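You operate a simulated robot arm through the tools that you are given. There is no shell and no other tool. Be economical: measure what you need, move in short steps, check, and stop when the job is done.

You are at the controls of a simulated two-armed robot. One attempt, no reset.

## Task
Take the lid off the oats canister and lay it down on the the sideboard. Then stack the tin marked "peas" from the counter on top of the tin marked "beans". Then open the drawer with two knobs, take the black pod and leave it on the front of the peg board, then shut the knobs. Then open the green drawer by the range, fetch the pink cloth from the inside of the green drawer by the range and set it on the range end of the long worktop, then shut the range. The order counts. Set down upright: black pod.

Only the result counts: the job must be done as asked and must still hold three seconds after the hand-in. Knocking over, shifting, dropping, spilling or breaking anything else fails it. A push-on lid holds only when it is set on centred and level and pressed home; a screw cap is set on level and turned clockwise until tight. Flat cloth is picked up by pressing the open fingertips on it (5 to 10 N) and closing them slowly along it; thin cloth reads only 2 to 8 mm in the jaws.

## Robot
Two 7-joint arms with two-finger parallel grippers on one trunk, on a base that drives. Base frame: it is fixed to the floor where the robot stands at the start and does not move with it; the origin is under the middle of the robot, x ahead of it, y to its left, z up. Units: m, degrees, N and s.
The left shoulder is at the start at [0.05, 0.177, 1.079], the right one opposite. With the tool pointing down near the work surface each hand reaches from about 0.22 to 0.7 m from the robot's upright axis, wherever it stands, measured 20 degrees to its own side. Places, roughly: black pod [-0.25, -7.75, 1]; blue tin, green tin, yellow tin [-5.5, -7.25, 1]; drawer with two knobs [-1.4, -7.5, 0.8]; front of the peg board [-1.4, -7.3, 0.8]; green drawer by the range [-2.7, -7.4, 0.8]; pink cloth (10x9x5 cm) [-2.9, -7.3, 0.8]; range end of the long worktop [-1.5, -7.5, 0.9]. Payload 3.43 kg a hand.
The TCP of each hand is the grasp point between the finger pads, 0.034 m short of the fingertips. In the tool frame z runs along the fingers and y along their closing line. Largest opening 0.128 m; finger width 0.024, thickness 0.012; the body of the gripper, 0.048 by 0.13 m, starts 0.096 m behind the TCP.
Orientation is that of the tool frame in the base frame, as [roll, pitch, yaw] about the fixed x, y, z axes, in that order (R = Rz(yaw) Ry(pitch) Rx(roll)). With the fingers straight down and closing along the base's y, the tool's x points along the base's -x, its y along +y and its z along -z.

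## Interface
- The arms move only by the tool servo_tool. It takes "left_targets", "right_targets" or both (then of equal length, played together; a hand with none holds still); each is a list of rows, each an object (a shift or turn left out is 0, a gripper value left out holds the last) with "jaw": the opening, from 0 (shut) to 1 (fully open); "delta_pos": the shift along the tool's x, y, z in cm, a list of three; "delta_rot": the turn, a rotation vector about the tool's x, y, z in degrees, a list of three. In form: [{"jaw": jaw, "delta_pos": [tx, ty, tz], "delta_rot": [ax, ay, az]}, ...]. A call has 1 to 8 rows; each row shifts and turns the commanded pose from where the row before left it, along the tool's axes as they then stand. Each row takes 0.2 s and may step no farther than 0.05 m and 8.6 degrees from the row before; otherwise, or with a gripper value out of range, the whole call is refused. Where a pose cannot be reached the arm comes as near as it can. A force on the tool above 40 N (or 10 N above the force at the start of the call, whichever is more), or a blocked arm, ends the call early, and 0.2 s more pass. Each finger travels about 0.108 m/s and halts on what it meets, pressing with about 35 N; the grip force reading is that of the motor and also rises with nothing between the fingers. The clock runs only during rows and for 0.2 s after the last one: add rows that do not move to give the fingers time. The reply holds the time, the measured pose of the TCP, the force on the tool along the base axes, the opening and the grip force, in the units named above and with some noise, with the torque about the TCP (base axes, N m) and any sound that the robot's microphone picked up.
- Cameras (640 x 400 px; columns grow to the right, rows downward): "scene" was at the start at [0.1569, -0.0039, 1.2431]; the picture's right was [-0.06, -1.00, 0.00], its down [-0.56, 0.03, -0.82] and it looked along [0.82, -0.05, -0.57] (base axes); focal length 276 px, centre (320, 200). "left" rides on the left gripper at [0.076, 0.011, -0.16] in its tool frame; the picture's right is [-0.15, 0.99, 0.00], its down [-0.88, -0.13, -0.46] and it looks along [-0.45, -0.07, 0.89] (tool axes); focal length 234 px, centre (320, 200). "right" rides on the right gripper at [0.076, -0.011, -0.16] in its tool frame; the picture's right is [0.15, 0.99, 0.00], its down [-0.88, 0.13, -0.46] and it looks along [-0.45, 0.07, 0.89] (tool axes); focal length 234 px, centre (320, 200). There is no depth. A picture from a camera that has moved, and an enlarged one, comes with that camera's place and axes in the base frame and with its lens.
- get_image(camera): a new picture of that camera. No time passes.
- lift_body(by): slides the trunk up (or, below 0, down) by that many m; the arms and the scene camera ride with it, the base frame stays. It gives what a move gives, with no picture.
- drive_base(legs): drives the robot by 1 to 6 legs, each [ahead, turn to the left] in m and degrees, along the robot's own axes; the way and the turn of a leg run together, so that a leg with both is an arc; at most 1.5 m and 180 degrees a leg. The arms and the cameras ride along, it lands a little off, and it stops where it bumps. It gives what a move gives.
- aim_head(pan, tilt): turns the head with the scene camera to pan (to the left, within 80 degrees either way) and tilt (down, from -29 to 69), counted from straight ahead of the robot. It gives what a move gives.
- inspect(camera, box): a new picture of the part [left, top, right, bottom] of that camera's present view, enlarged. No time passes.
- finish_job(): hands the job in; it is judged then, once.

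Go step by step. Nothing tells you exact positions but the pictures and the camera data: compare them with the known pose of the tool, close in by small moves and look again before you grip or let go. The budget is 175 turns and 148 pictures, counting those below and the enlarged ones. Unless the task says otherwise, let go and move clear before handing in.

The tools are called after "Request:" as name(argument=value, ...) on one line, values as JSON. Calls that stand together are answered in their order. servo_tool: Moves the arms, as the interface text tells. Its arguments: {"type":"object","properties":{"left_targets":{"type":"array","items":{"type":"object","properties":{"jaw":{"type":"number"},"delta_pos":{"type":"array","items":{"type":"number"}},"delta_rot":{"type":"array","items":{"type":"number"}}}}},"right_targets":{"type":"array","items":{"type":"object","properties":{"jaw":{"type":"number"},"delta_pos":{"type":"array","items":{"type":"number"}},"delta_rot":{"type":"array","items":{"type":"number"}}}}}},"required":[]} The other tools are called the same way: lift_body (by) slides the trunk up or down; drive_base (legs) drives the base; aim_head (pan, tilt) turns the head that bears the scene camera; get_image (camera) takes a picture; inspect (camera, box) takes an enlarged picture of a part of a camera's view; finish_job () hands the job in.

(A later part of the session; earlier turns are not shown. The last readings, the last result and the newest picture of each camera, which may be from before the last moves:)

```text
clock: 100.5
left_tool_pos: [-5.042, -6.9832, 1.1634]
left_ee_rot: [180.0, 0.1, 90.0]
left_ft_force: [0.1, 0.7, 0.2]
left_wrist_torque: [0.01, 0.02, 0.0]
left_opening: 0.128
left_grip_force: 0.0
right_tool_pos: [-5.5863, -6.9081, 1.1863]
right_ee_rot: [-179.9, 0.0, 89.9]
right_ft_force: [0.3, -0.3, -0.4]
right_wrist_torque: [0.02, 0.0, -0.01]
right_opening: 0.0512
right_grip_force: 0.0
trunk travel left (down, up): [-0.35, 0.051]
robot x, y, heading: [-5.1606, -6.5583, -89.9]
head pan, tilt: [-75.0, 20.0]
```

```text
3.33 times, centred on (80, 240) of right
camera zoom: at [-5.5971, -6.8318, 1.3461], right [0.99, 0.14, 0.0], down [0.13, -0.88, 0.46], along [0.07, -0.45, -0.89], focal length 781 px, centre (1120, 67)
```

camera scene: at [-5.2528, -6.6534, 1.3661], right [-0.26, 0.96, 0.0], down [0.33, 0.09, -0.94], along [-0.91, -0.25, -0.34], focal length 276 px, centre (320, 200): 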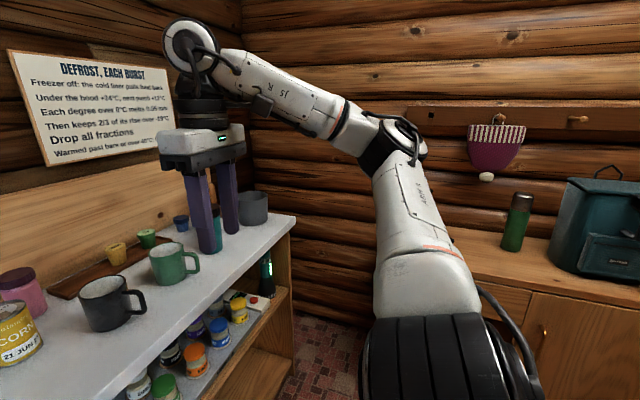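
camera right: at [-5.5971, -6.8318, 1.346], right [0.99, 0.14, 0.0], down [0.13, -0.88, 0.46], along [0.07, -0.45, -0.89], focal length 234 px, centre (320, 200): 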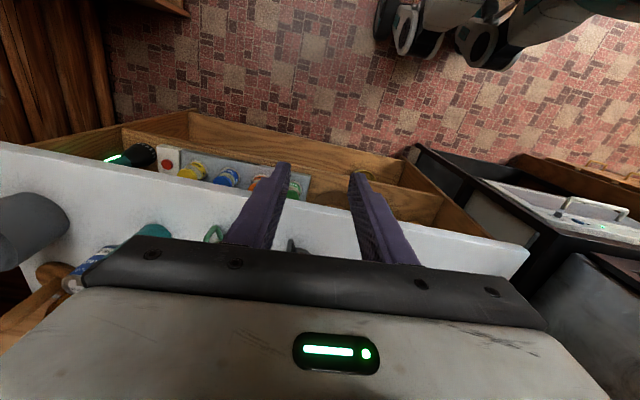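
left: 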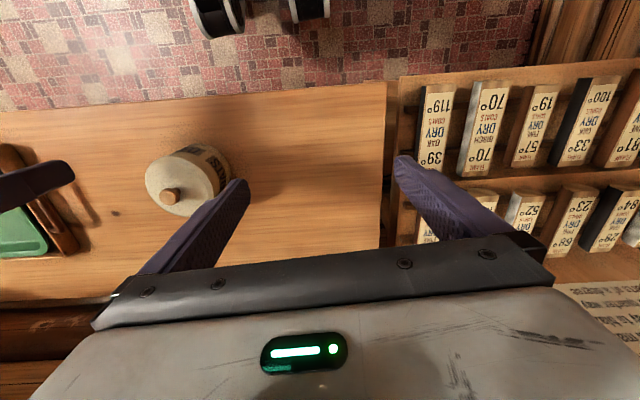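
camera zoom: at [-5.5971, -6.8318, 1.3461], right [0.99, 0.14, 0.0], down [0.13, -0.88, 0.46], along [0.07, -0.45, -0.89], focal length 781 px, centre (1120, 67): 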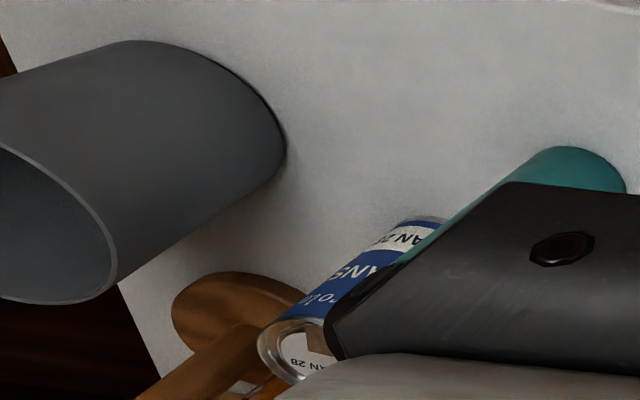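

A blue tin marked "...ANS" stands behind the teal tumbler near (-6.04, -7.25), so that is the beans. I tuck the left hand back, move closer and turn slightly left so the right hand can take the peas.

Request:
servo_tool(left_targets=[{"delta_pos": [4, 0, -3]}, {"delta_pos": [4, 0, -2]}, {"delta_pos": [4, 0, 0]}, {}, {}, {}], right_targets=[{"delta_pos": [0, 5, 0], "jaw": 0.9}, {"delta_pos": [0, 5, 0]}, {"delta_pos": [0, 5, 0]}, {"delta_pos": [0, 5, 0]}, {"delta_pos": [0, 2, 0]}, {}])

Request:
drive_base(legs=[[0.12, 0], [0, 18]])

Request:
aim_head(pan=-15, tilt=35)

Request:
get_image(camera="scene")

Request:
get_image(camera="right")

```text
clock: 101.9
left_tool_pos: [-5.0425, -6.8649, 1.2135]
left_ee_rot: [180.0, 0.1, 90.1]
left_ft_force: [-0.1, -1.0, 0.1]
left_wrist_torque: [0.01, 0.02, 0.02]
left_opening: 0.128
left_grip_force: 0.2
right_tool_pos: [-5.365, -6.9086, 1.1866]
right_ee_rot: [180.0, 0.0, 89.9]
right_ft_force: [-0.7, -0.7, -0.8]
right_wrist_torque: [-0.01, 0.01, -0.01]
right_opening: 0.1153
right_grip_force: 0.1
trunk travel left (down, up): [-0.35, 0.051]
robot x, y, heading: [-5.1631, -6.5602, -89.8]
head pan, tilt: [-75.0, 20.0]
```

```text
clock: 104.2
left_tool_pos: [-4.9535, -6.933, 1.2125]
left_ee_rot: [-180.0, 0.2, 107.9]
left_ft_force: [-0.3, -0.6, 0.3]
left_wrist_torque: [-0.01, 0.02, 0.03]
left_opening: 0.1278
left_grip_force: 0.1
right_tool_pos: [-5.2467, -7.0738, 1.187]
right_ee_rot: [-179.9, 0.0, 107.7]
right_ft_force: [-0.3, 0.1, -0.2]
right_wrist_torque: [-0.01, 0.01, -0.01]
right_opening: 0.1152
right_grip_force: 0.1
trunk travel left (down, up): [-0.35, 0.051]
robot x, y, heading: [-5.1646, -6.6792, -72.0]
head pan, tilt: [-75.0, 20.0]
```

```text
clock: 105.5
left_tool_pos: [-4.9534, -6.9337, 1.2138]
left_ee_rot: [-179.9, 0.2, 107.8]
left_ft_force: [-0.1, 0.1, 0.4]
left_wrist_torque: [0.0, 0.01, -0.02]
left_opening: 0.1279
left_grip_force: 0.0
right_tool_pos: [-5.2474, -7.0753, 1.1865]
right_ee_rot: [179.9, 0.1, 107.7]
right_ft_force: [0.2, -0.2, -0.6]
right_wrist_torque: [0.02, -0.01, -0.01]
right_opening: 0.1151
right_grip_force: 0.1
trunk travel left (down, up): [-0.35, 0.051]
robot x, y, heading: [-5.1632, -6.6781, -71.9]
head pan, tilt: [-15.0, 35.0]
```

```text
116 pictures are left
camera scene: at [-5.1364, -6.8335, 1.3422], right [-1.0, -0.05, 0.0], down [-0.03, 0.57, -0.82], along [0.04, -0.82, -0.57], focal length 276 px, centre (320, 200)
```

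scene: 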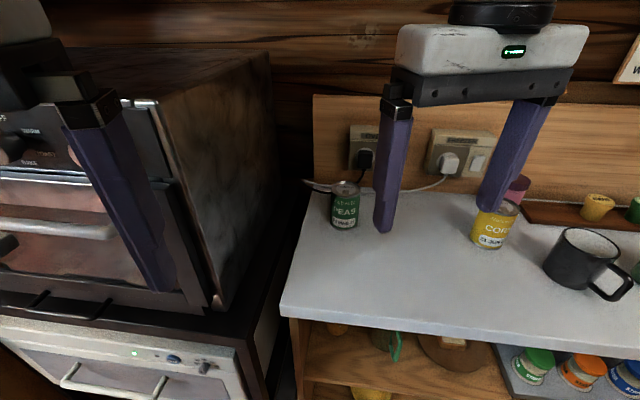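

```text
115 pictures are left
camera right: at [-5.281, -7.0056, 1.3468], right [0.9, 0.44, 0.0], down [0.39, -0.8, 0.46], along [0.2, -0.41, -0.89], focal length 234 px, centre (320, 200)
```

right: 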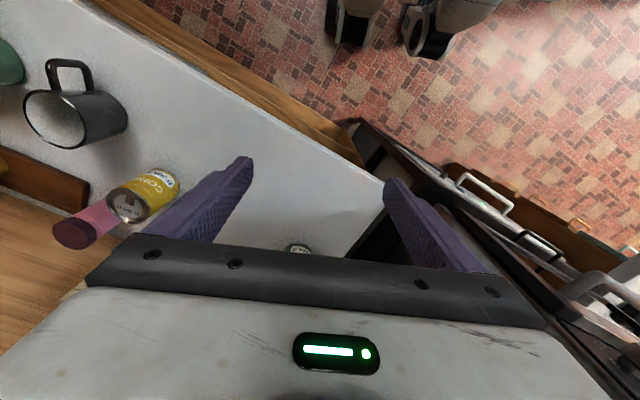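

The peas tin centre works out at about (-5.173, -7.38), with the counter at z 0.909 and the tin top near 1.01. I edge 6 cm closer, then move the right hand to just above and short of the tin.

Request:
drive_base(legs=[[0.06, 0]])

```text
clock: 106.5
left_tool_pos: [-4.9346, -6.9901, 1.2124]
left_ee_rot: [-180.0, 0.0, 107.9]
left_ft_force: [0.4, -0.5, -0.1]
left_wrist_torque: [0.0, 0.01, 0.01]
left_opening: 0.128
left_grip_force: 0.0
right_tool_pos: [-5.2292, -7.1335, 1.1861]
right_ee_rot: [-179.9, 0.1, 107.9]
right_ft_force: [1.0, 0.0, 0.0]
right_wrist_torque: [0.08, -0.02, -0.02]
right_opening: 0.1154
right_grip_force: 0.1
trunk travel left (down, up): [-0.35, 0.051]
robot x, y, heading: [-5.1455, -6.7312, -71.7]
head pan, tilt: [-15.0, 35.0]
```

Request:
servo_tool(right_targets=[{"delta_pos": [-4.9, -0.4, 0], "jaw": 1.0}, {"delta_pos": [-4.9, -0.5, 0]}, {"delta_pos": [-4.9, -0.5, 0]}, {"delta_pos": [-4.9, -0.4, 0]}, {"delta_pos": [-4.9, -0.4, 0]}, {"delta_pos": [-0.7, 0, 3]}, {"delta_pos": [0, 0, 3]}, {}])

Request:
get_image(camera="scene")

Request:
get_image(camera="right")

```text
clock: 108.2
left_tool_pos: [-4.9342, -6.9899, 1.2135]
left_ee_rot: [179.9, 0.1, 107.9]
left_ft_force: [-0.3, -0.7, 0.2]
left_wrist_torque: [0.02, 0.0, 0.0]
left_opening: 0.1279
left_grip_force: 0.1
right_tool_pos: [-5.1721, -7.3778, 1.1272]
right_ee_rot: [-180.0, 0.0, 107.8]
right_ft_force: [-0.3, 0.3, 0.2]
right_wrist_torque: [-0.01, 0.01, 0.01]
right_opening: 0.128
right_grip_force: 0.0
trunk travel left (down, up): [-0.35, 0.051]
robot x, y, heading: [-5.1439, -6.7367, -71.8]
head pan, tilt: [-15.0, 35.0]
```

```text
114 pictures are left
camera scene: at [-5.1178, -6.8903, 1.3422], right [-1.0, -0.05, 0.0], down [-0.03, 0.57, -0.82], along [0.04, -0.82, -0.57], focal length 276 px, centre (320, 200)
```

scene: 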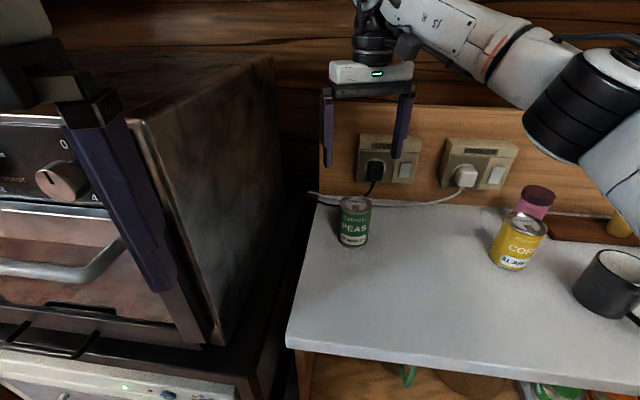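

```text
113 pictures are left
camera right: at [-5.2059, -7.3085, 1.287], right [0.9, 0.44, 0.0], down [0.39, -0.8, 0.46], along [0.2, -0.41, -0.89], focal length 234 px, centre (320, 200)
```

right: 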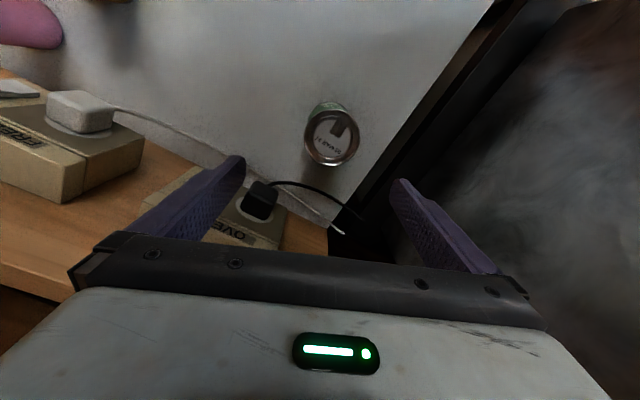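

The tin top centre is at (-5.169, -7.356, 1.013). I correct by 2 cm, descend around the tin, and grip.

Request:
servo_tool(right_targets=[{"delta_pos": [2, 1.0, 0]}, {"delta_pos": [0, 0, 4]}, {"delta_pos": [0, 0, 4]}, {"delta_pos": [0, 0, 4]}, {"delta_pos": [0, 0, 3.7]}, {}])

Request:
get_image(camera="scene")

```text
clock: 109.7
left_tool_pos: [-4.9349, -6.9892, 1.2132]
left_ee_rot: [179.9, 0.1, 107.8]
left_ft_force: [-0.4, 0.3, 0.2]
left_wrist_torque: [0.01, -0.01, 0.03]
left_opening: 0.128
left_grip_force: 0.2
right_tool_pos: [-5.169, -7.3557, 0.9702]
right_ee_rot: [179.9, 0.0, 107.8]
right_ft_force: [-1.1, -0.9, 0.4]
right_wrist_torque: [0.01, 0.03, 0.0]
right_opening: 0.1279
right_grip_force: 0.0
trunk travel left (down, up): [-0.35, 0.051]
robot x, y, heading: [-5.1432, -6.7374, -72.1]
head pan, tilt: [-15.0, 35.0]
```

```text
112 pictures are left
camera scene: at [-5.1177, -6.8903, 1.3422], right [-1.0, -0.05, 0.0], down [-0.03, 0.57, -0.82], along [0.04, -0.82, -0.57], focal length 276 px, centre (320, 200)
```

scene: 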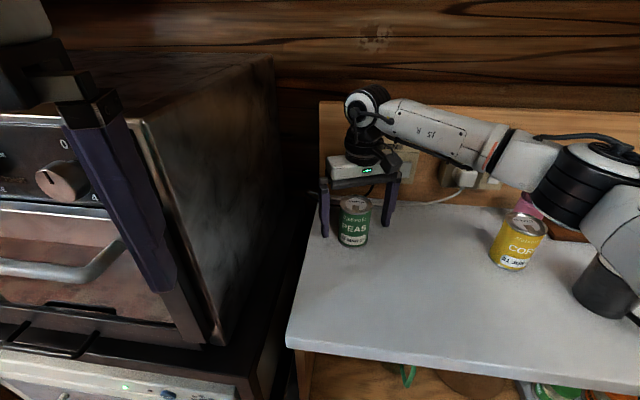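

Request:
servo_tool(right_targets=[{"jaw": 0.6}, {"jaw": 0.4}, {"jaw": 0.4}, {}])

```text
clock: 110.7
left_tool_pos: [-4.9347, -6.9915, 1.214]
left_ee_rot: [179.9, 0.1, 107.9]
left_ft_force: [0.1, 0.4, -0.5]
left_wrist_torque: [-0.01, 0.01, -0.03]
left_opening: 0.1283
left_grip_force: 0.1
right_tool_pos: [-5.17, -7.3555, 0.9707]
right_ee_rot: [-180.0, 0.0, 107.9]
right_ft_force: [0.2, 0.4, 0.7]
right_wrist_torque: [-0.06, 0.03, 0.0]
right_opening: 0.0654
right_grip_force: 34.6
trunk travel left (down, up): [-0.35, 0.051]
robot x, y, heading: [-5.1416, -6.7419, -72.0]
head pan, tilt: [-15.0, 35.0]
```

The tin is gripped at 65 mm. I lift straight up and then draw it back to the robot.

Request:
servo_tool(right_targets=[{"delta_pos": [0, 0, -2]}, {"delta_pos": [0, 0, -5]}, {"delta_pos": [0, 0, -5]}, {"delta_pos": [0, 0, -5]}, {"delta_pos": [0, 0, -4]}, {}])

Request:
servo_tool(right_targets=[{"delta_pos": [4.5, 0, 0]}, {"delta_pos": [4.5, 0, 0]}, {"delta_pos": [4.5, -1, 0]}, {"delta_pos": [4.5, -2, 0]}, {"delta_pos": [4.5, -3, 0]}, {"delta_pos": [3, -3, 0]}, {}])

Request:
get_image(camera="scene")

```text
clock: 112.0
left_tool_pos: [-4.9358, -6.9898, 1.2133]
left_ee_rot: [-179.9, 0.1, 107.9]
left_ft_force: [-0.5, -0.6, -0.2]
left_wrist_torque: [0.03, 0.01, 0.02]
left_opening: 0.1282
left_grip_force: 0.0
right_tool_pos: [-5.1696, -7.3562, 1.1789]
right_ee_rot: [179.9, -0.1, 107.8]
right_ft_force: [0.0, -0.1, -3.2]
right_wrist_torque: [0.0, -0.01, -0.02]
right_opening: 0.0653
right_grip_force: 35.1
trunk travel left (down, up): [-0.35, 0.051]
robot x, y, heading: [-5.1428, -6.7377, -71.7]
head pan, tilt: [-15.0, 35.0]
```

```text
refused: row 5 steps farther than a row can; nothing moved
```

```text
111 pictures are left
camera scene: at [-5.118, -6.8912, 1.3421], right [-1.0, -0.05, 0.0], down [-0.03, 0.57, -0.82], along [0.04, -0.82, -0.57], focal length 276 px, centre (320, 200)
```

scene: 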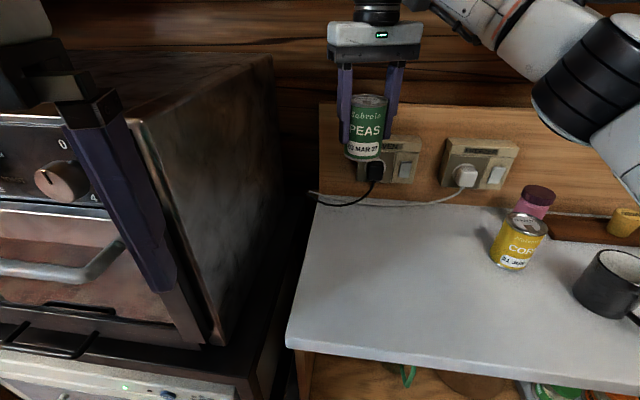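

Request:
servo_tool(right_targets=[{"delta_pos": [4.5, 0, 0]}, {"delta_pos": [4.5, 0, 0]}, {"delta_pos": [4.5, -1, 0]}, {"delta_pos": [4.5, -2, 0]}, {"delta_pos": [4, -3, 0]}, {"delta_pos": [3, -3, 0]}, {}])

Request:
drive_base(legs=[[-0.1, 0], [0, -108], [0.47, 0], [0, 90]])

Request:
aim_head(pan=-45, tilt=30)

Request:
get_image(camera="scene")

```text
clock: 113.7
left_tool_pos: [-4.9343, -6.9904, 1.2139]
left_ee_rot: [-179.9, 0.0, 107.9]
left_ft_force: [0.4, -0.5, 0.3]
left_wrist_torque: [0.0, -0.02, 0.03]
left_opening: 0.1278
left_grip_force: 0.0
right_tool_pos: [-5.3317, -7.1469, 1.1792]
right_ee_rot: [180.0, -0.1, 108.0]
right_ft_force: [0.6, -0.1, -3.0]
right_wrist_torque: [0.01, -0.01, -0.01]
right_opening: 0.0657
right_grip_force: 35.2
trunk travel left (down, up): [-0.35, 0.051]
robot x, y, heading: [-5.1414, -6.7368, -72.0]
head pan, tilt: [-15.0, 35.0]
```

```text
clock: 125.5
left_tool_pos: [-5.5214, -6.95, 1.2131]
left_ee_rot: [-180.0, 0.1, 89.6]
left_ft_force: [-0.3, -0.5, 0.8]
left_wrist_torque: [-0.02, -0.03, 0.0]
left_opening: 0.1282
left_grip_force: 0.0
right_tool_pos: [-5.9466, -6.9728, 1.1789]
right_ee_rot: [179.9, 0.0, 89.4]
right_ft_force: [-0.5, -0.7, -3.5]
right_wrist_torque: [0.01, -0.02, 0.0]
right_opening: 0.0653
right_grip_force: 34.7
trunk travel left (down, up): [-0.35, 0.051]
robot x, y, heading: [-5.6379, -6.6431, -90.3]
head pan, tilt: [-15.0, 35.0]
```

```text
clock: 126.5
left_tool_pos: [-5.5219, -6.9495, 1.2136]
left_ee_rot: [-180.0, 0.1, 89.5]
left_ft_force: [0.4, -1.5, 0.2]
left_wrist_torque: [0.02, -0.03, 0.01]
left_opening: 0.1281
left_grip_force: 0.0
right_tool_pos: [-5.947, -6.9735, 1.1788]
right_ee_rot: [179.9, 0.1, 89.4]
right_ft_force: [-0.5, -0.4, -4.1]
right_wrist_torque: [0.02, 0.0, 0.03]
right_opening: 0.0655
right_grip_force: 35.3
trunk travel left (down, up): [-0.35, 0.051]
robot x, y, heading: [-5.6387, -6.6398, -90.6]
head pan, tilt: [-45.0, 30.0]
```

```text
110 pictures are left
camera scene: at [-5.7053, -6.7768, 1.3499], right [-0.7, 0.71, 0.0], down [0.36, 0.35, -0.87], along [-0.61, -0.61, -0.5], focal length 276 px, centre (320, 200)
```

scene: 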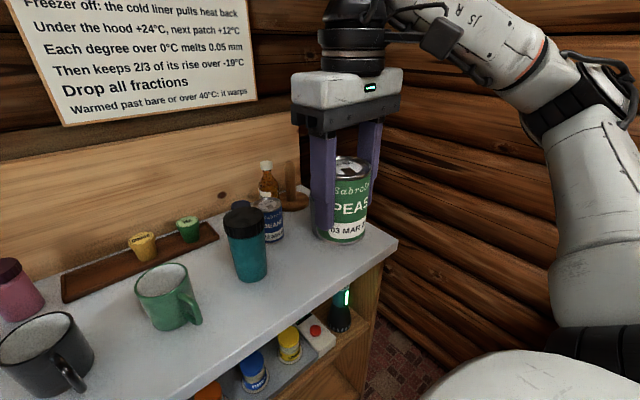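

The beans tin stands just behind the teal tumbler. I measure it with both cameras.

Request:
inspect(camera="scene", box=[200, 150, 360, 290])

Request:
get_image(camera="right")

```text
2.86 times, centred on (280, 220) of scene
camera zoom: at [-5.7053, -6.7768, 1.3499], right [-0.7, 0.71, 0.0], down [0.36, 0.35, -0.87], along [-0.61, -0.61, -0.5], focal length 789 px, centre (434, 143)
```

zoom: 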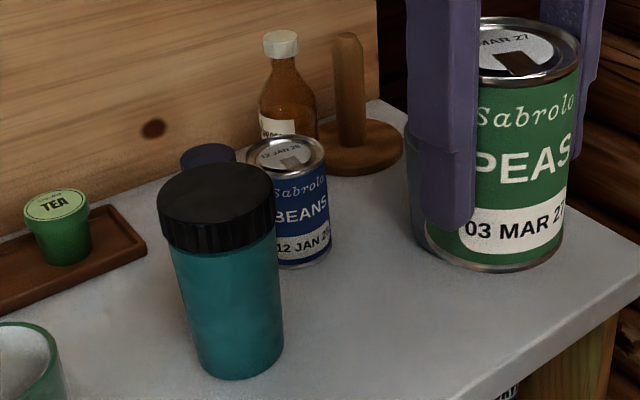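

```text
108 pictures are left
camera right: at [-5.9573, -6.8964, 1.3389], right [0.99, 0.14, 0.0], down [0.12, -0.88, 0.46], along [0.06, -0.45, -0.89], focal length 234 px, centre (320, 200)
```

right: 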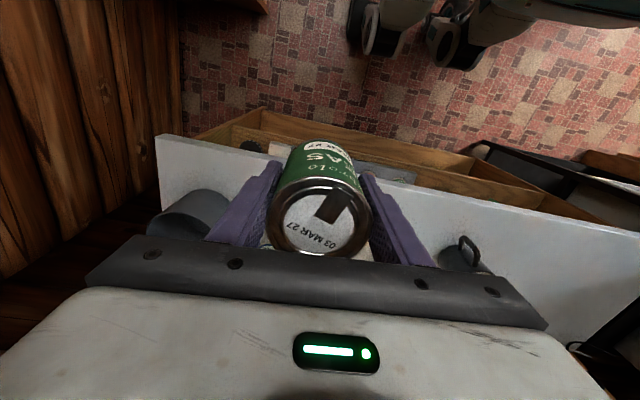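

Beans comes out at about (-6.02, -7.266) with its top at 1.013, and the tumbler top is at 1.045. I edge 10 cm closer and bring the peas above the beans.

Request:
drive_base(legs=[[0.1, 0]])

Request:
servo_tool(right_targets=[{"delta_pos": [-4, -1.5, 0]}, {"delta_pos": [-4, -1.5, 0]}, {"delta_pos": [-4, -1.5, 0]}, {"delta_pos": [-4, -1.5, 0]}, {}])

Request:
get_image(camera="scene")

```text
clock: 127.6
left_tool_pos: [-5.5222, -7.05, 1.2124]
left_ee_rot: [-179.9, 0.0, 89.5]
left_ft_force: [0.5, -0.1, -0.1]
left_wrist_torque: [0.04, 0.0, -0.01]
left_opening: 0.1282
left_grip_force: 0.1
right_tool_pos: [-5.9474, -7.0717, 1.1797]
right_ee_rot: [180.0, 0.0, 89.5]
right_ft_force: [-0.3, -1.0, -3.9]
right_wrist_torque: [0.0, 0.02, 0.01]
right_opening: 0.0654
right_grip_force: 35.3
trunk travel left (down, up): [-0.35, 0.051]
robot x, y, heading: [-5.6397, -6.74, -90.2]
head pan, tilt: [-45.0, 30.0]
```

```text
clock: 128.8
left_tool_pos: [-5.5226, -7.0475, 1.2143]
left_ee_rot: [-180.0, 0.1, 89.5]
left_ft_force: [0.4, 0.2, 0.4]
left_wrist_torque: [0.01, 0.04, 0.01]
left_opening: 0.1279
left_grip_force: 0.0
right_tool_pos: [-6.0098, -7.2293, 1.1775]
right_ee_rot: [-180.0, 0.0, 89.5]
right_ft_force: [-0.4, -0.2, -3.8]
right_wrist_torque: [0.02, -0.02, 0.01]
right_opening: 0.0651
right_grip_force: 34.6
trunk travel left (down, up): [-0.35, 0.051]
robot x, y, heading: [-5.641, -6.7429, -90.1]
head pan, tilt: [-45.0, 30.0]
```

```text
107 pictures are left
camera scene: at [-5.7058, -6.8744, 1.35], right [-0.7, 0.71, 0.0], down [0.36, 0.35, -0.87], along [-0.61, -0.61, -0.5], focal length 276 px, centre (320, 200)
```

scene: 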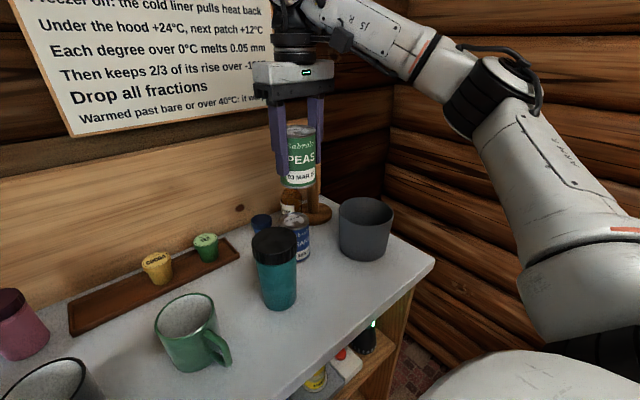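

Request:
inspect(camera="scene", box=[240, 110, 360, 290])

```text
2.22 times, centred on (300, 200) of scene
camera zoom: at [-5.7058, -6.8744, 1.35], right [-0.7, 0.71, 0.0], down [0.36, 0.35, -0.87], along [-0.61, -0.61, -0.5], focal length 614 px, centre (364, 200)
```

zoom: 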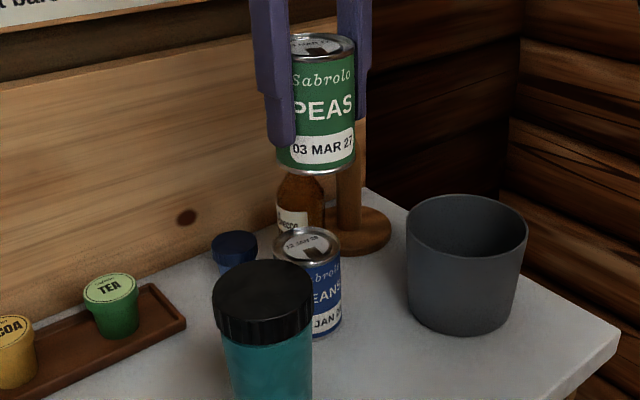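

Two views agree on the beans top centre at (-6.018, -7.265). I align and lower to about 2 cm above it.

Request:
servo_tool(right_targets=[{"delta_pos": [-3.7, -0.8, 0]}, {}, {"delta_pos": [0, 0, 4]}, {"delta_pos": [0, 0, 4]}, {}])

Request:
inspect(camera="scene", box=[240, 140, 360, 290])

```text
clock: 130.0
left_tool_pos: [-5.5228, -7.0486, 1.2131]
left_ee_rot: [-179.9, 0.1, 89.5]
left_ft_force: [0.4, -0.2, -0.2]
left_wrist_torque: [0.02, -0.02, 0.01]
left_opening: 0.1276
left_grip_force: 0.1
right_tool_pos: [-6.0161, -7.2654, 1.0979]
right_ee_rot: [180.0, 0.0, 89.5]
right_ft_force: [-0.5, -0.3, -4.0]
right_wrist_torque: [0.03, 0.01, 0.03]
right_opening: 0.0653
right_grip_force: 35.3
trunk travel left (down, up): [-0.35, 0.051]
robot x, y, heading: [-5.6414, -6.7399, -90.2]
head pan, tilt: [-45.0, 30.0]
```

```text
2.67 times, centred on (300, 215) of scene
camera zoom: at [-5.7055, -6.8749, 1.35], right [-0.7, 0.71, 0.0], down [0.35, 0.35, -0.87], along [-0.61, -0.61, -0.5], focal length 737 px, centre (373, 160)
```

zoom: 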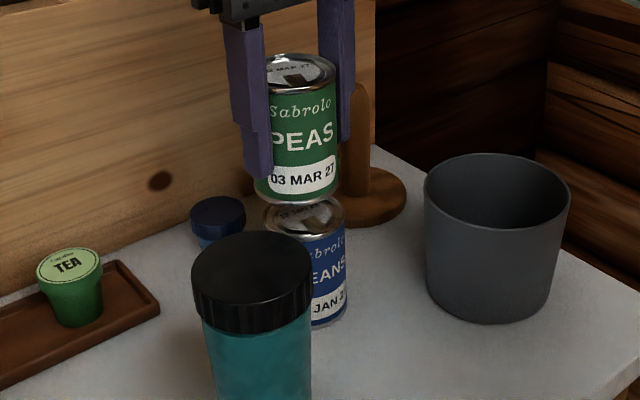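

Request:
inspect(camera="scene", box=[270, 195, 340, 245])

```text
8.00 times, centred on (305, 220) of scene
camera zoom: at [-5.7055, -6.8749, 1.35], right [-0.7, 0.71, 0.0], down [0.35, 0.35, -0.87], along [-0.61, -0.61, -0.5], focal length 2210 px, centre (440, 40)
```

zoom: 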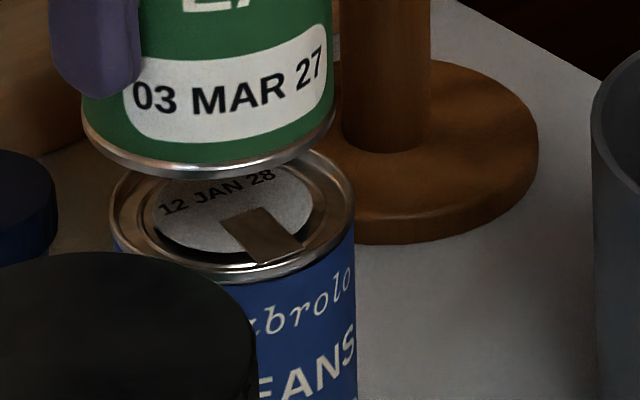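

The peas sit about 6 mm to the picture-left of the beans. I correct this, lower 2 cm more, and check again.

Request:
servo_tool(right_targets=[{"delta_pos": [0.45, -0.45, 0]}, {"delta_pos": [0, 0, 2.0]}, {}])

Request:
inspect(camera="scene", box=[270, 195, 340, 245])

```text
clock: 130.8
left_tool_pos: [-5.5219, -7.0485, 1.2139]
left_ee_rot: [-180.0, 0.2, 89.6]
left_ft_force: [-0.2, 0.0, -0.3]
left_wrist_torque: [-0.02, -0.02, 0.0]
left_opening: 0.128
left_grip_force: 0.0
right_tool_pos: [-6.0204, -7.2632, 1.0792]
right_ee_rot: [-179.9, 0.0, 89.5]
right_ft_force: [0.3, 0.2, -3.5]
right_wrist_torque: [-0.01, 0.02, 0.0]
right_opening: 0.0653
right_grip_force: 35.0
trunk travel left (down, up): [-0.35, 0.051]
robot x, y, heading: [-5.6401, -6.7403, -90.2]
head pan, tilt: [-45.0, 30.0]
```

```text
8.00 times, centred on (305, 220) of scene
camera zoom: at [-5.7056, -6.8747, 1.35], right [-0.7, 0.71, 0.0], down [0.35, 0.35, -0.87], along [-0.61, -0.61, -0.5], focal length 2210 px, centre (440, 40)
```

zoom: 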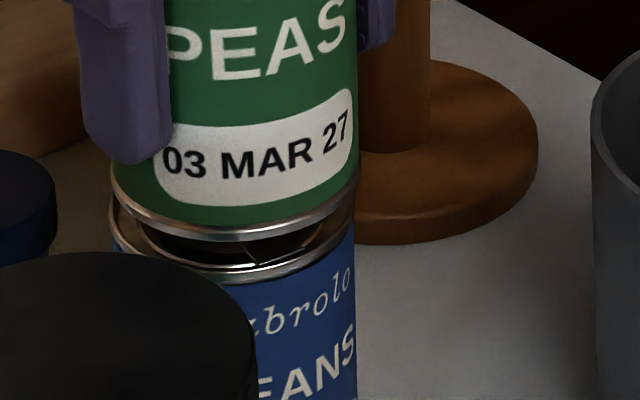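

The tins are laterally aligned, and the remaining gap of about 13 mm agrees with the expected height. I lower in fine steps until contact.

Request:
servo_tool(right_targets=[{"delta_pos": [0, 0, 0.8]}, {"delta_pos": [0, 0, 0.2]}, {"delta_pos": [0, 0, 0.15]}, {"delta_pos": [0, 0, 0.15]}, {}])

Request:
inspect(camera="scene", box=[270, 195, 340, 245])

```text
clock: 132.0
left_tool_pos: [-5.5216, -7.0466, 1.214]
left_ee_rot: [-180.0, 0.2, 89.4]
left_ft_force: [-0.4, -0.5, 0.5]
left_wrist_torque: [0.02, 0.01, 0.0]
left_opening: 0.1277
left_grip_force: 0.1
right_tool_pos: [-6.0211, -7.2622, 1.0686]
right_ee_rot: [179.9, 0.2, 89.5]
right_ft_force: [-4.2, -0.4, 11.1]
right_wrist_torque: [0.34, 0.26, 0.05]
right_opening: 0.0655
right_grip_force: 35.1
trunk travel left (down, up): [-0.35, 0.051]
robot x, y, heading: [-5.6417, -6.7436, -90.2]
head pan, tilt: [-45.0, 30.0]
```

```text
8.00 times, centred on (305, 220) of scene
camera zoom: at [-5.7052, -6.8736, 1.3503], right [-0.7, 0.71, 0.0], down [0.35, 0.35, -0.87], along [-0.62, -0.61, -0.5], focal length 2210 px, centre (440, 40)
```

zoom: 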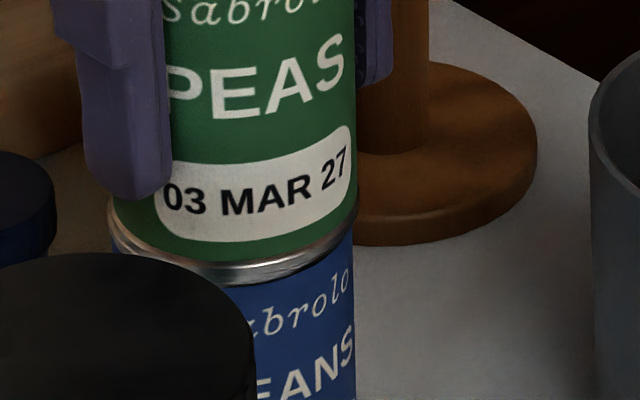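

The peas bear on the beans and line up. I ease the load, open slightly, and rise straight up.

Request:
servo_tool(right_targets=[{"delta_pos": [0, 0, -0.15]}, {"jaw": 0.55}, {"jaw": 0.6}, {"jaw": 0.66}, {}, {"delta_pos": [0, 0, -2]}, {"delta_pos": [0, 0, -4]}, {"delta_pos": [0, 0, -4]}])

Request:
servo_tool(right_targets=[{"delta_pos": [0, 0, -3]}, {"delta_pos": [3, 0, -2]}, {"delta_pos": [4.5, 0, 0]}, {"delta_pos": [4.5, 0, 0]}, {"delta_pos": [4.5, 1, 0]}, {"delta_pos": [4, 2, 0]}, {}])

Request:
get_image(camera="scene")

```text
clock: 133.8
left_tool_pos: [-5.5217, -7.0472, 1.2127]
left_ee_rot: [-179.9, 0.1, 89.6]
left_ft_force: [0.7, 0.0, -0.1]
left_wrist_torque: [-0.02, 0.01, 0.0]
left_opening: 0.1282
left_grip_force: 0.1
right_tool_pos: [-6.0199, -7.2632, 1.169]
right_ee_rot: [-180.0, 0.0, 89.5]
right_ft_force: [0.4, -0.3, -1.0]
right_wrist_torque: [-0.04, 0.0, 0.0]
right_opening: 0.0844
right_grip_force: 0.1
trunk travel left (down, up): [-0.35, 0.051]
robot x, y, heading: [-5.636, -6.7392, -90.4]
head pan, tilt: [-45.0, 30.0]
```

```text
clock: 135.4
left_tool_pos: [-5.522, -7.047, 1.214]
left_ee_rot: [-179.9, 0.1, 89.6]
left_ft_force: [-0.1, -0.2, 0.9]
left_wrist_torque: [0.01, 0.0, 0.02]
left_opening: 0.1282
left_grip_force: 0.1
right_tool_pos: [-5.9895, -7.0555, 1.2181]
right_ee_rot: [179.9, 0.0, 89.3]
right_ft_force: [-0.3, -0.8, -0.8]
right_wrist_torque: [-0.02, 0.0, -0.03]
right_opening: 0.0846
right_grip_force: 0.1
trunk travel left (down, up): [-0.35, 0.051]
robot x, y, heading: [-5.6385, -6.7418, -90.2]
head pan, tilt: [-45.0, 30.0]
```

```text
101 pictures are left
camera scene: at [-5.7057, -6.875, 1.3499], right [-0.7, 0.71, 0.0], down [0.36, 0.35, -0.87], along [-0.61, -0.61, -0.5], focal length 276 px, centre (320, 200)
```

scene: 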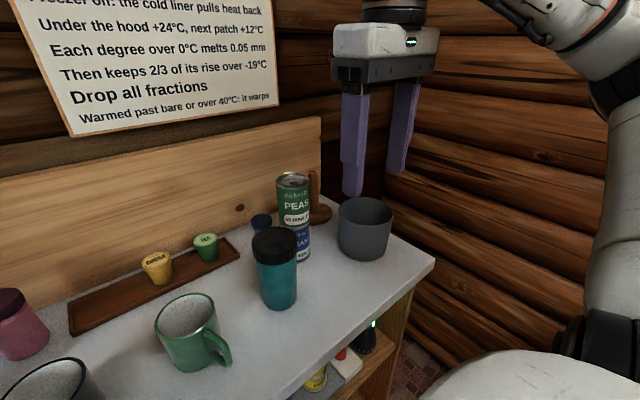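

The stack stands cleanly. I back off and drive to the kitchen worktop left of the range at x of about -1.5.

Request:
drive_base(legs=[[-0.17, 0], [0, 90.4], [1.5, 0], [1.5, 0], [1.1, 0], [0, -90]])

Request:
aim_head(pan=0, tilt=25)

Request:
get_image(camera="scene")

```text
clock: 143.9
left_tool_pos: [-4.7556, -6.4556, 1.2135]
left_ee_rot: [-179.8, 0.1, 179.2]
left_ft_force: [-0.4, 0.0, 0.2]
left_wrist_torque: [0.04, 0.01, -0.02]
left_opening: 0.1279
left_grip_force: 0.1
right_tool_pos: [-4.7503, -6.9204, 1.2232]
right_ee_rot: [-179.2, 0.6, 179.2]
right_ft_force: [-0.1, 0.7, -0.8]
right_wrist_torque: [0.01, -0.02, -0.01]
right_opening: 0.0845
right_grip_force: 0.0
trunk travel left (down, up): [-0.35, 0.051]
robot x, y, heading: [-5.0591, -6.5728, -0.8]
head pan, tilt: [-45.0, 30.0]
stopped in leg 3: the robot was blocked; the commanded pose is now the measured one
```

```text
clock: 145.0
left_tool_pos: [-4.756, -6.4542, 1.2137]
left_ee_rot: [-179.8, 0.2, 179.4]
left_ft_force: [0.6, -0.5, -0.4]
left_wrist_torque: [0.01, -0.04, -0.02]
left_opening: 0.1279
left_grip_force: 0.0
right_tool_pos: [-4.7511, -6.922, 1.2248]
right_ee_rot: [-179.3, 0.5, 179.3]
right_ft_force: [-0.1, -0.7, 0.2]
right_wrist_torque: [0.01, -0.03, 0.01]
right_opening: 0.0846
right_grip_force: 0.1
trunk travel left (down, up): [-0.35, 0.051]
robot x, y, heading: [-5.0605, -6.5746, -0.7]
head pan, tilt: [0.0, 25.0]
```

```text
100 pictures are left
camera scene: at [-4.9033, -6.5702, 1.3589], right [-0.01, -1.0, 0.0], down [-0.42, 0.0, -0.91], along [0.91, -0.01, -0.42], focal length 276 px, centre (320, 200)
```

scene: 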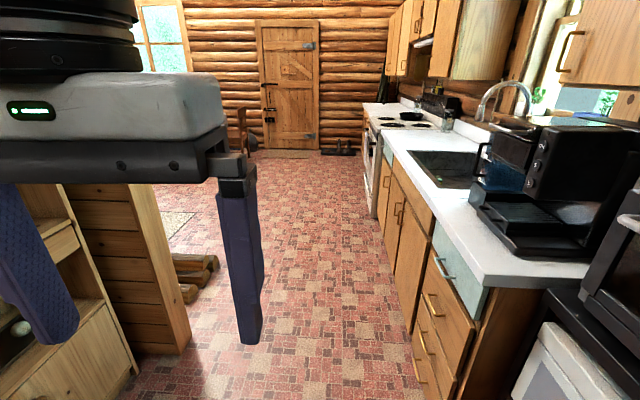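

I was blocked, probably by the right elbow against the oven. I look to the right.

Request:
aim_head(pan=-65, tilt=25)

Request:
get_image(camera="scene")

```text
clock: 146.4
left_tool_pos: [-4.7562, -6.4538, 1.2127]
left_ee_rot: [-179.7, 0.2, 179.3]
left_ft_force: [0.1, 1.1, -0.4]
left_wrist_torque: [0.0, 0.01, 0.02]
left_opening: 0.1281
left_grip_force: 0.0
right_tool_pos: [-4.7503, -6.923, 1.2232]
right_ee_rot: [-179.3, 0.4, 179.1]
right_ft_force: [0.3, -0.1, 0.1]
right_wrist_torque: [0.02, -0.01, -0.03]
right_opening: 0.0843
right_grip_force: 0.1
trunk travel left (down, up): [-0.35, 0.051]
robot x, y, heading: [-5.0594, -6.5762, -0.9]
head pan, tilt: [-65.0, 25.0]
```

```text
99 pictures are left
camera scene: at [-4.9576, -6.6529, 1.3589], right [-0.91, -0.41, 0.0], down [-0.17, 0.38, -0.91], along [0.38, -0.83, -0.42], focal length 276 px, centre (320, 200)
```

scene: 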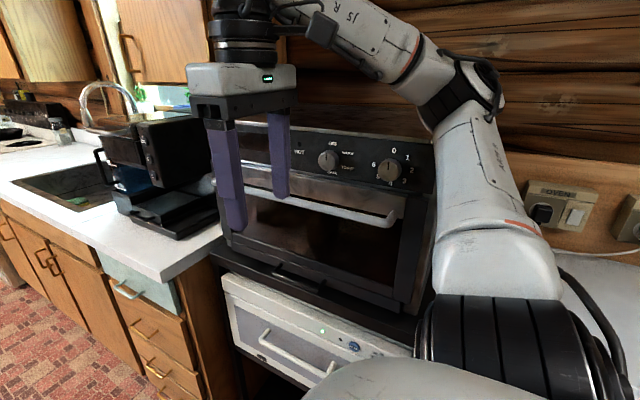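

The right elbow is against the oven, which has not moved. I back off, pull the right hand inward, and pass with more clearance.

Request:
drive_base(legs=[[-0.3, 0]])

Request:
servo_tool(right_targets=[{"delta_pos": [0, 4, 0]}, {"delta_pos": [0, 4, 0]}, {"delta_pos": [0, 4, 0]}, {"delta_pos": [0, 2, 0]}])

Request:
drive_base(legs=[[0, 40], [0.42, 0], [0, -40], [1.5, 0]])

Request:
aim_head(pan=0, tilt=20)

Request:
get_image(camera="scene")

```text
clock: 148.4
left_tool_pos: [-5.0522, -6.4528, 1.2132]
left_ee_rot: [-180.0, 0.0, 179.5]
left_ft_force: [0.2, 0.3, 1.2]
left_wrist_torque: [-0.03, 0.01, 0.03]
left_opening: 0.1282
left_grip_force: 0.1
right_tool_pos: [-5.0448, -6.9212, 1.2202]
right_ee_rot: [-179.8, 0.3, 179.3]
right_ft_force: [-0.4, -1.0, -0.3]
right_wrist_torque: [0.0, -0.01, 0.01]
right_opening: 0.0845
right_grip_force: 0.0
trunk travel left (down, up): [-0.35, 0.051]
robot x, y, heading: [-5.3552, -6.5698, -0.5]
head pan, tilt: [-65.0, 25.0]
```

```text
clock: 149.4
left_tool_pos: [-5.0534, -6.4535, 1.2125]
left_ee_rot: [179.9, -0.1, 179.5]
left_ft_force: [0.2, 0.7, -0.1]
left_wrist_torque: [-0.03, 0.0, 0.04]
left_opening: 0.1279
left_grip_force: 0.0
right_tool_pos: [-5.0437, -6.7807, 1.2197]
right_ee_rot: [-179.7, 0.4, 179.3]
right_ft_force: [0.5, 0.4, 0.2]
right_wrist_torque: [0.0, 0.0, -0.02]
right_opening: 0.0845
right_grip_force: 0.0
trunk travel left (down, up): [-0.35, 0.051]
robot x, y, heading: [-5.3581, -6.574, -0.5]
head pan, tilt: [-65.0, 25.0]
```

```text
clock: 162.8
left_tool_pos: [-3.2257, -6.2139, 1.2129]
left_ee_rot: [180.0, -0.2, 178.9]
left_ft_force: [-0.2, 0.4, 0.4]
left_wrist_torque: [0.0, 0.01, 0.01]
left_opening: 0.128
left_grip_force: 0.0
right_tool_pos: [-3.2203, -6.5431, 1.2198]
right_ee_rot: [-179.7, 0.2, 178.7]
right_ft_force: [-0.3, 0.3, -0.2]
right_wrist_torque: [-0.06, 0.04, -0.02]
right_opening: 0.0845
right_grip_force: 0.0
trunk travel left (down, up): [-0.35, 0.051]
robot x, y, heading: [-3.5332, -6.3259, -1.1]
head pan, tilt: [-65.0, 25.0]
```

```text
clock: 164.2
left_tool_pos: [-3.2273, -6.2136, 1.2117]
left_ee_rot: [180.0, -0.1, 178.8]
left_ft_force: [0.2, -0.6, -0.7]
left_wrist_torque: [-0.03, 0.0, 0.0]
left_opening: 0.1283
left_grip_force: 0.1
right_tool_pos: [-3.2216, -6.5413, 1.2201]
right_ee_rot: [-179.8, 0.2, 178.8]
right_ft_force: [-0.2, 0.2, -0.3]
right_wrist_torque: [0.03, -0.02, 0.02]
right_opening: 0.0847
right_grip_force: 0.0
trunk travel left (down, up): [-0.35, 0.051]
robot x, y, heading: [-3.5344, -6.3256, -1.0]
head pan, tilt: [0.0, 20.0]
```

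```text
98 pictures are left
camera scene: at [-3.3723, -6.3296, 1.3661], right [-0.02, -1.0, 0.0], down [-0.34, 0.01, -0.94], along [0.94, -0.02, -0.34], focal length 276 px, centre (320, 200)
```

scene: 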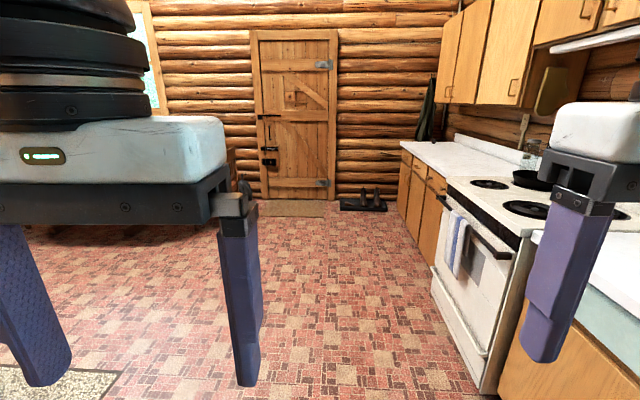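

I continue to x of about -1.45 and face the worktop.

Request:
drive_base(legs=[[1.5, 0], [0.55, 0], [0, -89]])

Request:
aim_head(pan=0, tilt=30)

Request:
get_image(camera="scene")

```text
clock: 178.2
left_tool_pos: [-1.3537, -6.6552, 1.2133]
left_ee_rot: [-179.9, -0.2, 90.8]
left_ft_force: [-0.1, 0.2, -0.2]
left_wrist_torque: [0.01, 0.01, 0.0]
left_opening: 0.1281
left_grip_force: 0.1
right_tool_pos: [-1.6814, -6.672, 1.2202]
right_ee_rot: [-179.7, 0.2, 90.7]
right_ft_force: [0.1, -0.3, -0.2]
right_wrist_torque: [-0.03, -0.02, -0.03]
right_opening: 0.0848
right_grip_force: 0.1
trunk travel left (down, up): [-0.35, 0.051]
robot x, y, heading: [-1.478, -6.352, -89.3]
head pan, tilt: [0.0, 20.0]
```

```text
clock: 178.9
left_tool_pos: [-1.3526, -6.6545, 1.2122]
left_ee_rot: [-179.9, -0.2, 90.8]
left_ft_force: [-0.1, 0.1, 0.2]
left_wrist_torque: [0.03, 0.01, -0.02]
left_opening: 0.1279
left_grip_force: 0.1
right_tool_pos: [-1.6809, -6.6727, 1.2191]
right_ee_rot: [-179.7, 0.3, 90.7]
right_ft_force: [-0.5, 1.0, -0.3]
right_wrist_torque: [0.0, 0.02, -0.03]
right_opening: 0.0844
right_grip_force: 0.1
trunk travel left (down, up): [-0.35, 0.051]
robot x, y, heading: [-1.4737, -6.3505, -89.2]
head pan, tilt: [0.0, 30.0]
```

```text
97 pictures are left
camera scene: at [-1.4764, -6.5104, 1.3501], right [-1.0, -0.01, 0.0], down [-0.01, 0.5, -0.87], along [0.01, -0.87, -0.5], focal length 276 px, centre (320, 200)
```

scene: 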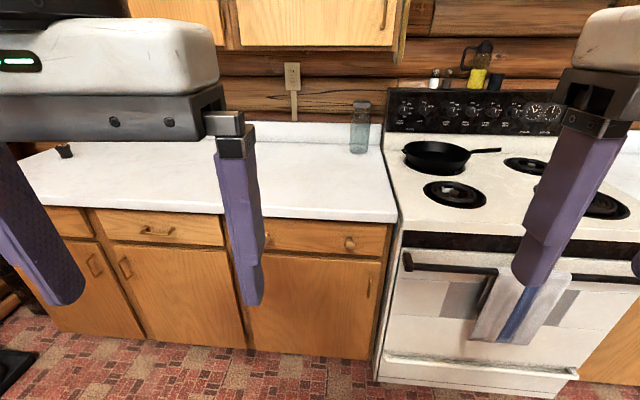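

The two-knob drawer is the one right next to the range, with its right knob near (-1.56, -7.15, 0.82). The black pod sits on the worktop to the left near (-0.3, -7.7), so the peg board is probably inside the drawer. I spread the hands, extend the right one, and start turning it to point forward.

Request:
servo_tool(left_targets=[{"delta_pos": [0, 5, 0]}, {"delta_pos": [0, 5, 0]}, {"delta_pos": [0, 5, 0]}, {"delta_pos": [0, 5, 0]}, {}, {}, {}], right_targets=[{"delta_pos": [-4.5, 0, 0]}, {"delta_pos": [-4.5, 0, 0]}, {"delta_pos": [-4.5, 0, 0]}, {"delta_pos": [-4.5, 0, 0]}, {"delta_pos": [0, 0, 0], "delta_rot": [0, -8.4, 0]}, {"delta_rot": [0, -8.4, 0]}, {"delta_rot": [0, -8.4, 0]}])

Request:
servo_tool(right_targets=[{"delta_rot": [0, -8.4, 0], "jaw": 0.6}, {"delta_rot": [0, -8.4, 0]}, {"delta_rot": [0, -8.4, 0]}, {"delta_rot": [0, -8.4, 0]}, {"delta_rot": [0, -8.4, 0]}, {"delta_rot": [0, -8.4, 0]}, {"delta_rot": [0, -8.4, 0]}, {"delta_rot": [0, -6.3, 0]}])

Request:
get_image(camera="scene")

```text
clock: 180.5
left_tool_pos: [-1.1536, -6.6528, 1.2131]
left_ee_rot: [179.9, -0.1, 90.9]
left_ft_force: [-0.1, 0.2, 0.1]
left_wrist_torque: [0.01, -0.02, -0.01]
left_opening: 0.1279
left_grip_force: 0.0
right_tool_pos: [-1.679, -6.8512, 1.2217]
right_ee_rot: [-179.7, 25.5, 90.8]
right_ft_force: [-1.1, -0.1, -0.2]
right_wrist_torque: [-0.03, 0.01, -0.04]
right_opening: 0.0845
right_grip_force: 0.0
trunk travel left (down, up): [-0.35, 0.051]
robot x, y, heading: [-1.4796, -6.3511, -89.0]
head pan, tilt: [0.0, 30.0]
```

```text
clock: 182.3
left_tool_pos: [-1.1524, -6.6527, 1.2117]
left_ee_rot: [-180.0, 0.0, 90.8]
left_ft_force: [0.2, 0.7, 0.2]
left_wrist_torque: [0.01, -0.02, -0.01]
left_opening: 0.1278
left_grip_force: 0.1
right_tool_pos: [-1.677, -6.858, 1.2216]
right_ee_rot: [-173.0, 87.4, 97.8]
right_ft_force: [-0.4, -0.1, -0.3]
right_wrist_torque: [0.0, 0.0, -0.03]
right_opening: 0.0769
right_grip_force: 0.0
right hand out of reach, approached as far as the arm can: row 8
trunk travel left (down, up): [-0.35, 0.051]
robot x, y, heading: [-1.4807, -6.3477, -89.3]
head pan, tilt: [0.0, 30.0]
```

```text
96 pictures are left
camera scene: at [-1.4763, -6.5104, 1.35], right [-1.0, -0.01, 0.0], down [-0.01, 0.5, -0.87], along [0.01, -0.87, -0.5], focal length 276 px, centre (320, 200)
```

scene: 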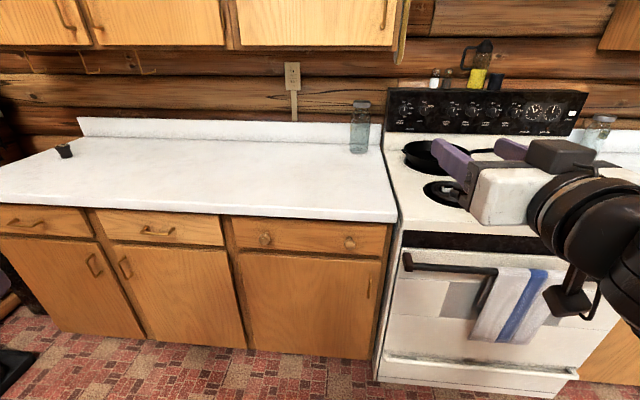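

The hand points forward now and both knobs are visible. I lower the trunk by 0.3 m so the hand approaches drawer height, and measure the knobs from there.

Request:
lift_body(by=-0.3)

Request:
get_image(camera="scene")

Request:
get_image(camera="right")

```text
clock: 185.3
left_tool_pos: [-1.1529, -6.6533, 0.9115]
left_ee_rot: [-180.0, -0.2, 90.9]
left_ft_force: [-1.1, -0.9, 0.8]
left_wrist_torque: [-0.02, 0.03, 0.01]
left_opening: 0.1281
left_grip_force: 0.0
right_tool_pos: [-1.6779, -6.8581, 0.9232]
right_ee_rot: [-172.7, 87.4, 98.1]
right_ft_force: [0.1, -0.5, -1.1]
right_wrist_torque: [0.01, 0.02, -0.03]
right_opening: 0.0769
right_grip_force: 0.1
trunk travel left (down, up): [-0.05, 0.351]
robot x, y, heading: [-1.4791, -6.3512, -89.2]
head pan, tilt: [0.0, 30.0]
```

```text
95 pictures are left
camera scene: at [-1.4764, -6.5104, 1.05], right [-1.0, -0.01, 0.0], down [-0.01, 0.5, -0.87], along [0.01, -0.87, -0.5], focal length 276 px, centre (320, 200)
```

scene: 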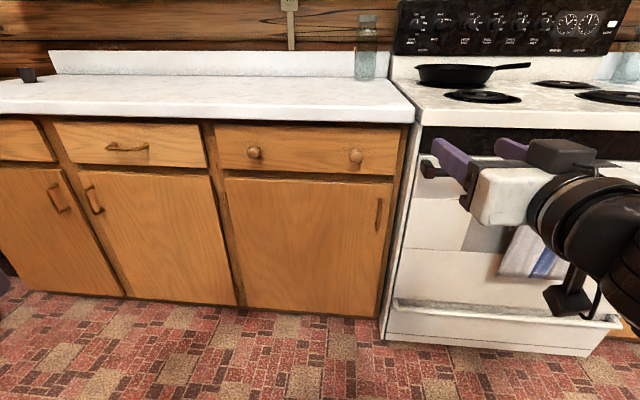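

```text
94 pictures are left
camera right: at [-1.6909, -6.6949, 0.8545], right [0.99, 0.02, -0.15], down [0.13, 0.42, 0.9], along [0.08, -0.91, 0.41], focal length 234 px, centre (320, 200)
```

right: 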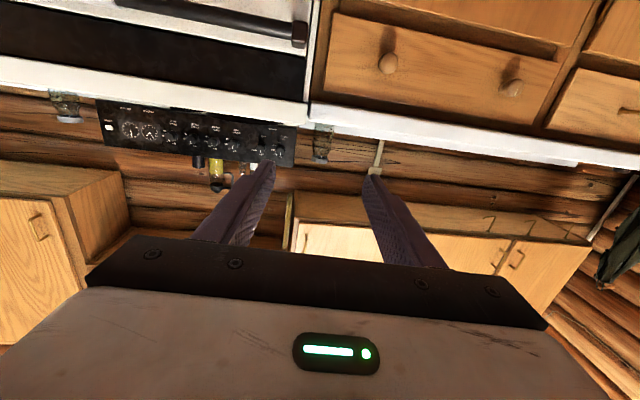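

The right knob triangulates to (-1.562, -7.22, 0.785). I move the hand in front of it and check.

Request:
servo_tool(right_targets=[{"delta_pos": [3.2, 2.8, 0]}, {"delta_pos": [3.2, 2.8, 0]}, {"delta_pos": [3.2, 2.8, 0]}, {"delta_pos": [3.1, 2.8, 0]}, {"delta_pos": [0, 0, 4.8]}, {"delta_pos": [0, 0, 4.8]}, {"delta_pos": [0, 0, 4.8]}, {"delta_pos": [0, 0, 4.8]}])

Request:
get_image(camera="scene")

Request:
get_image(camera="right")

```text
clock: 187.1
left_tool_pos: [-1.1532, -6.6521, 0.9123]
left_ee_rot: [-180.0, -0.1, 90.8]
left_ft_force: [0.4, 0.3, -1.1]
left_wrist_torque: [-0.01, -0.01, 0.0]
left_opening: 0.1281
left_grip_force: 0.0
right_tool_pos: [-1.5575, -7.0426, 0.7906]
right_ee_rot: [-173.0, 87.0, 97.3]
right_ft_force: [0.3, -0.1, -1.0]
right_wrist_torque: [0.04, 0.01, 0.0]
right_opening: 0.077
right_grip_force: 0.0
right hand out of reach, approached as far as the arm can: row 8
trunk travel left (down, up): [-0.05, 0.351]
robot x, y, heading: [-1.4794, -6.3465, -89.1]
head pan, tilt: [0.0, 30.0]
```

```text
93 pictures are left
camera scene: at [-1.4764, -6.5105, 1.05], right [-1.0, -0.01, 0.0], down [-0.01, 0.5, -0.87], along [0.01, -0.87, -0.5], focal length 276 px, centre (320, 200)
```

scene: 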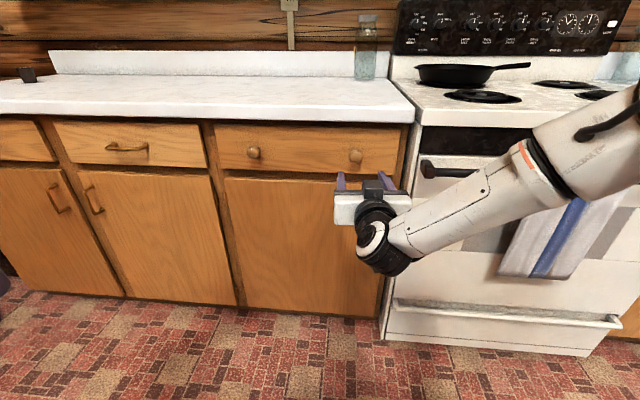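

```text
92 pictures are left
camera right: at [-1.5697, -6.8788, 0.7235], right [0.99, 0.01, -0.15], down [0.13, 0.41, 0.9], along [0.07, -0.91, 0.4], focal length 234 px, centre (320, 200)
```

right: 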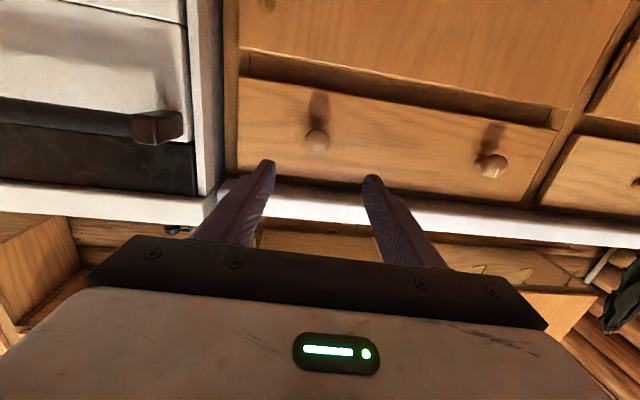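

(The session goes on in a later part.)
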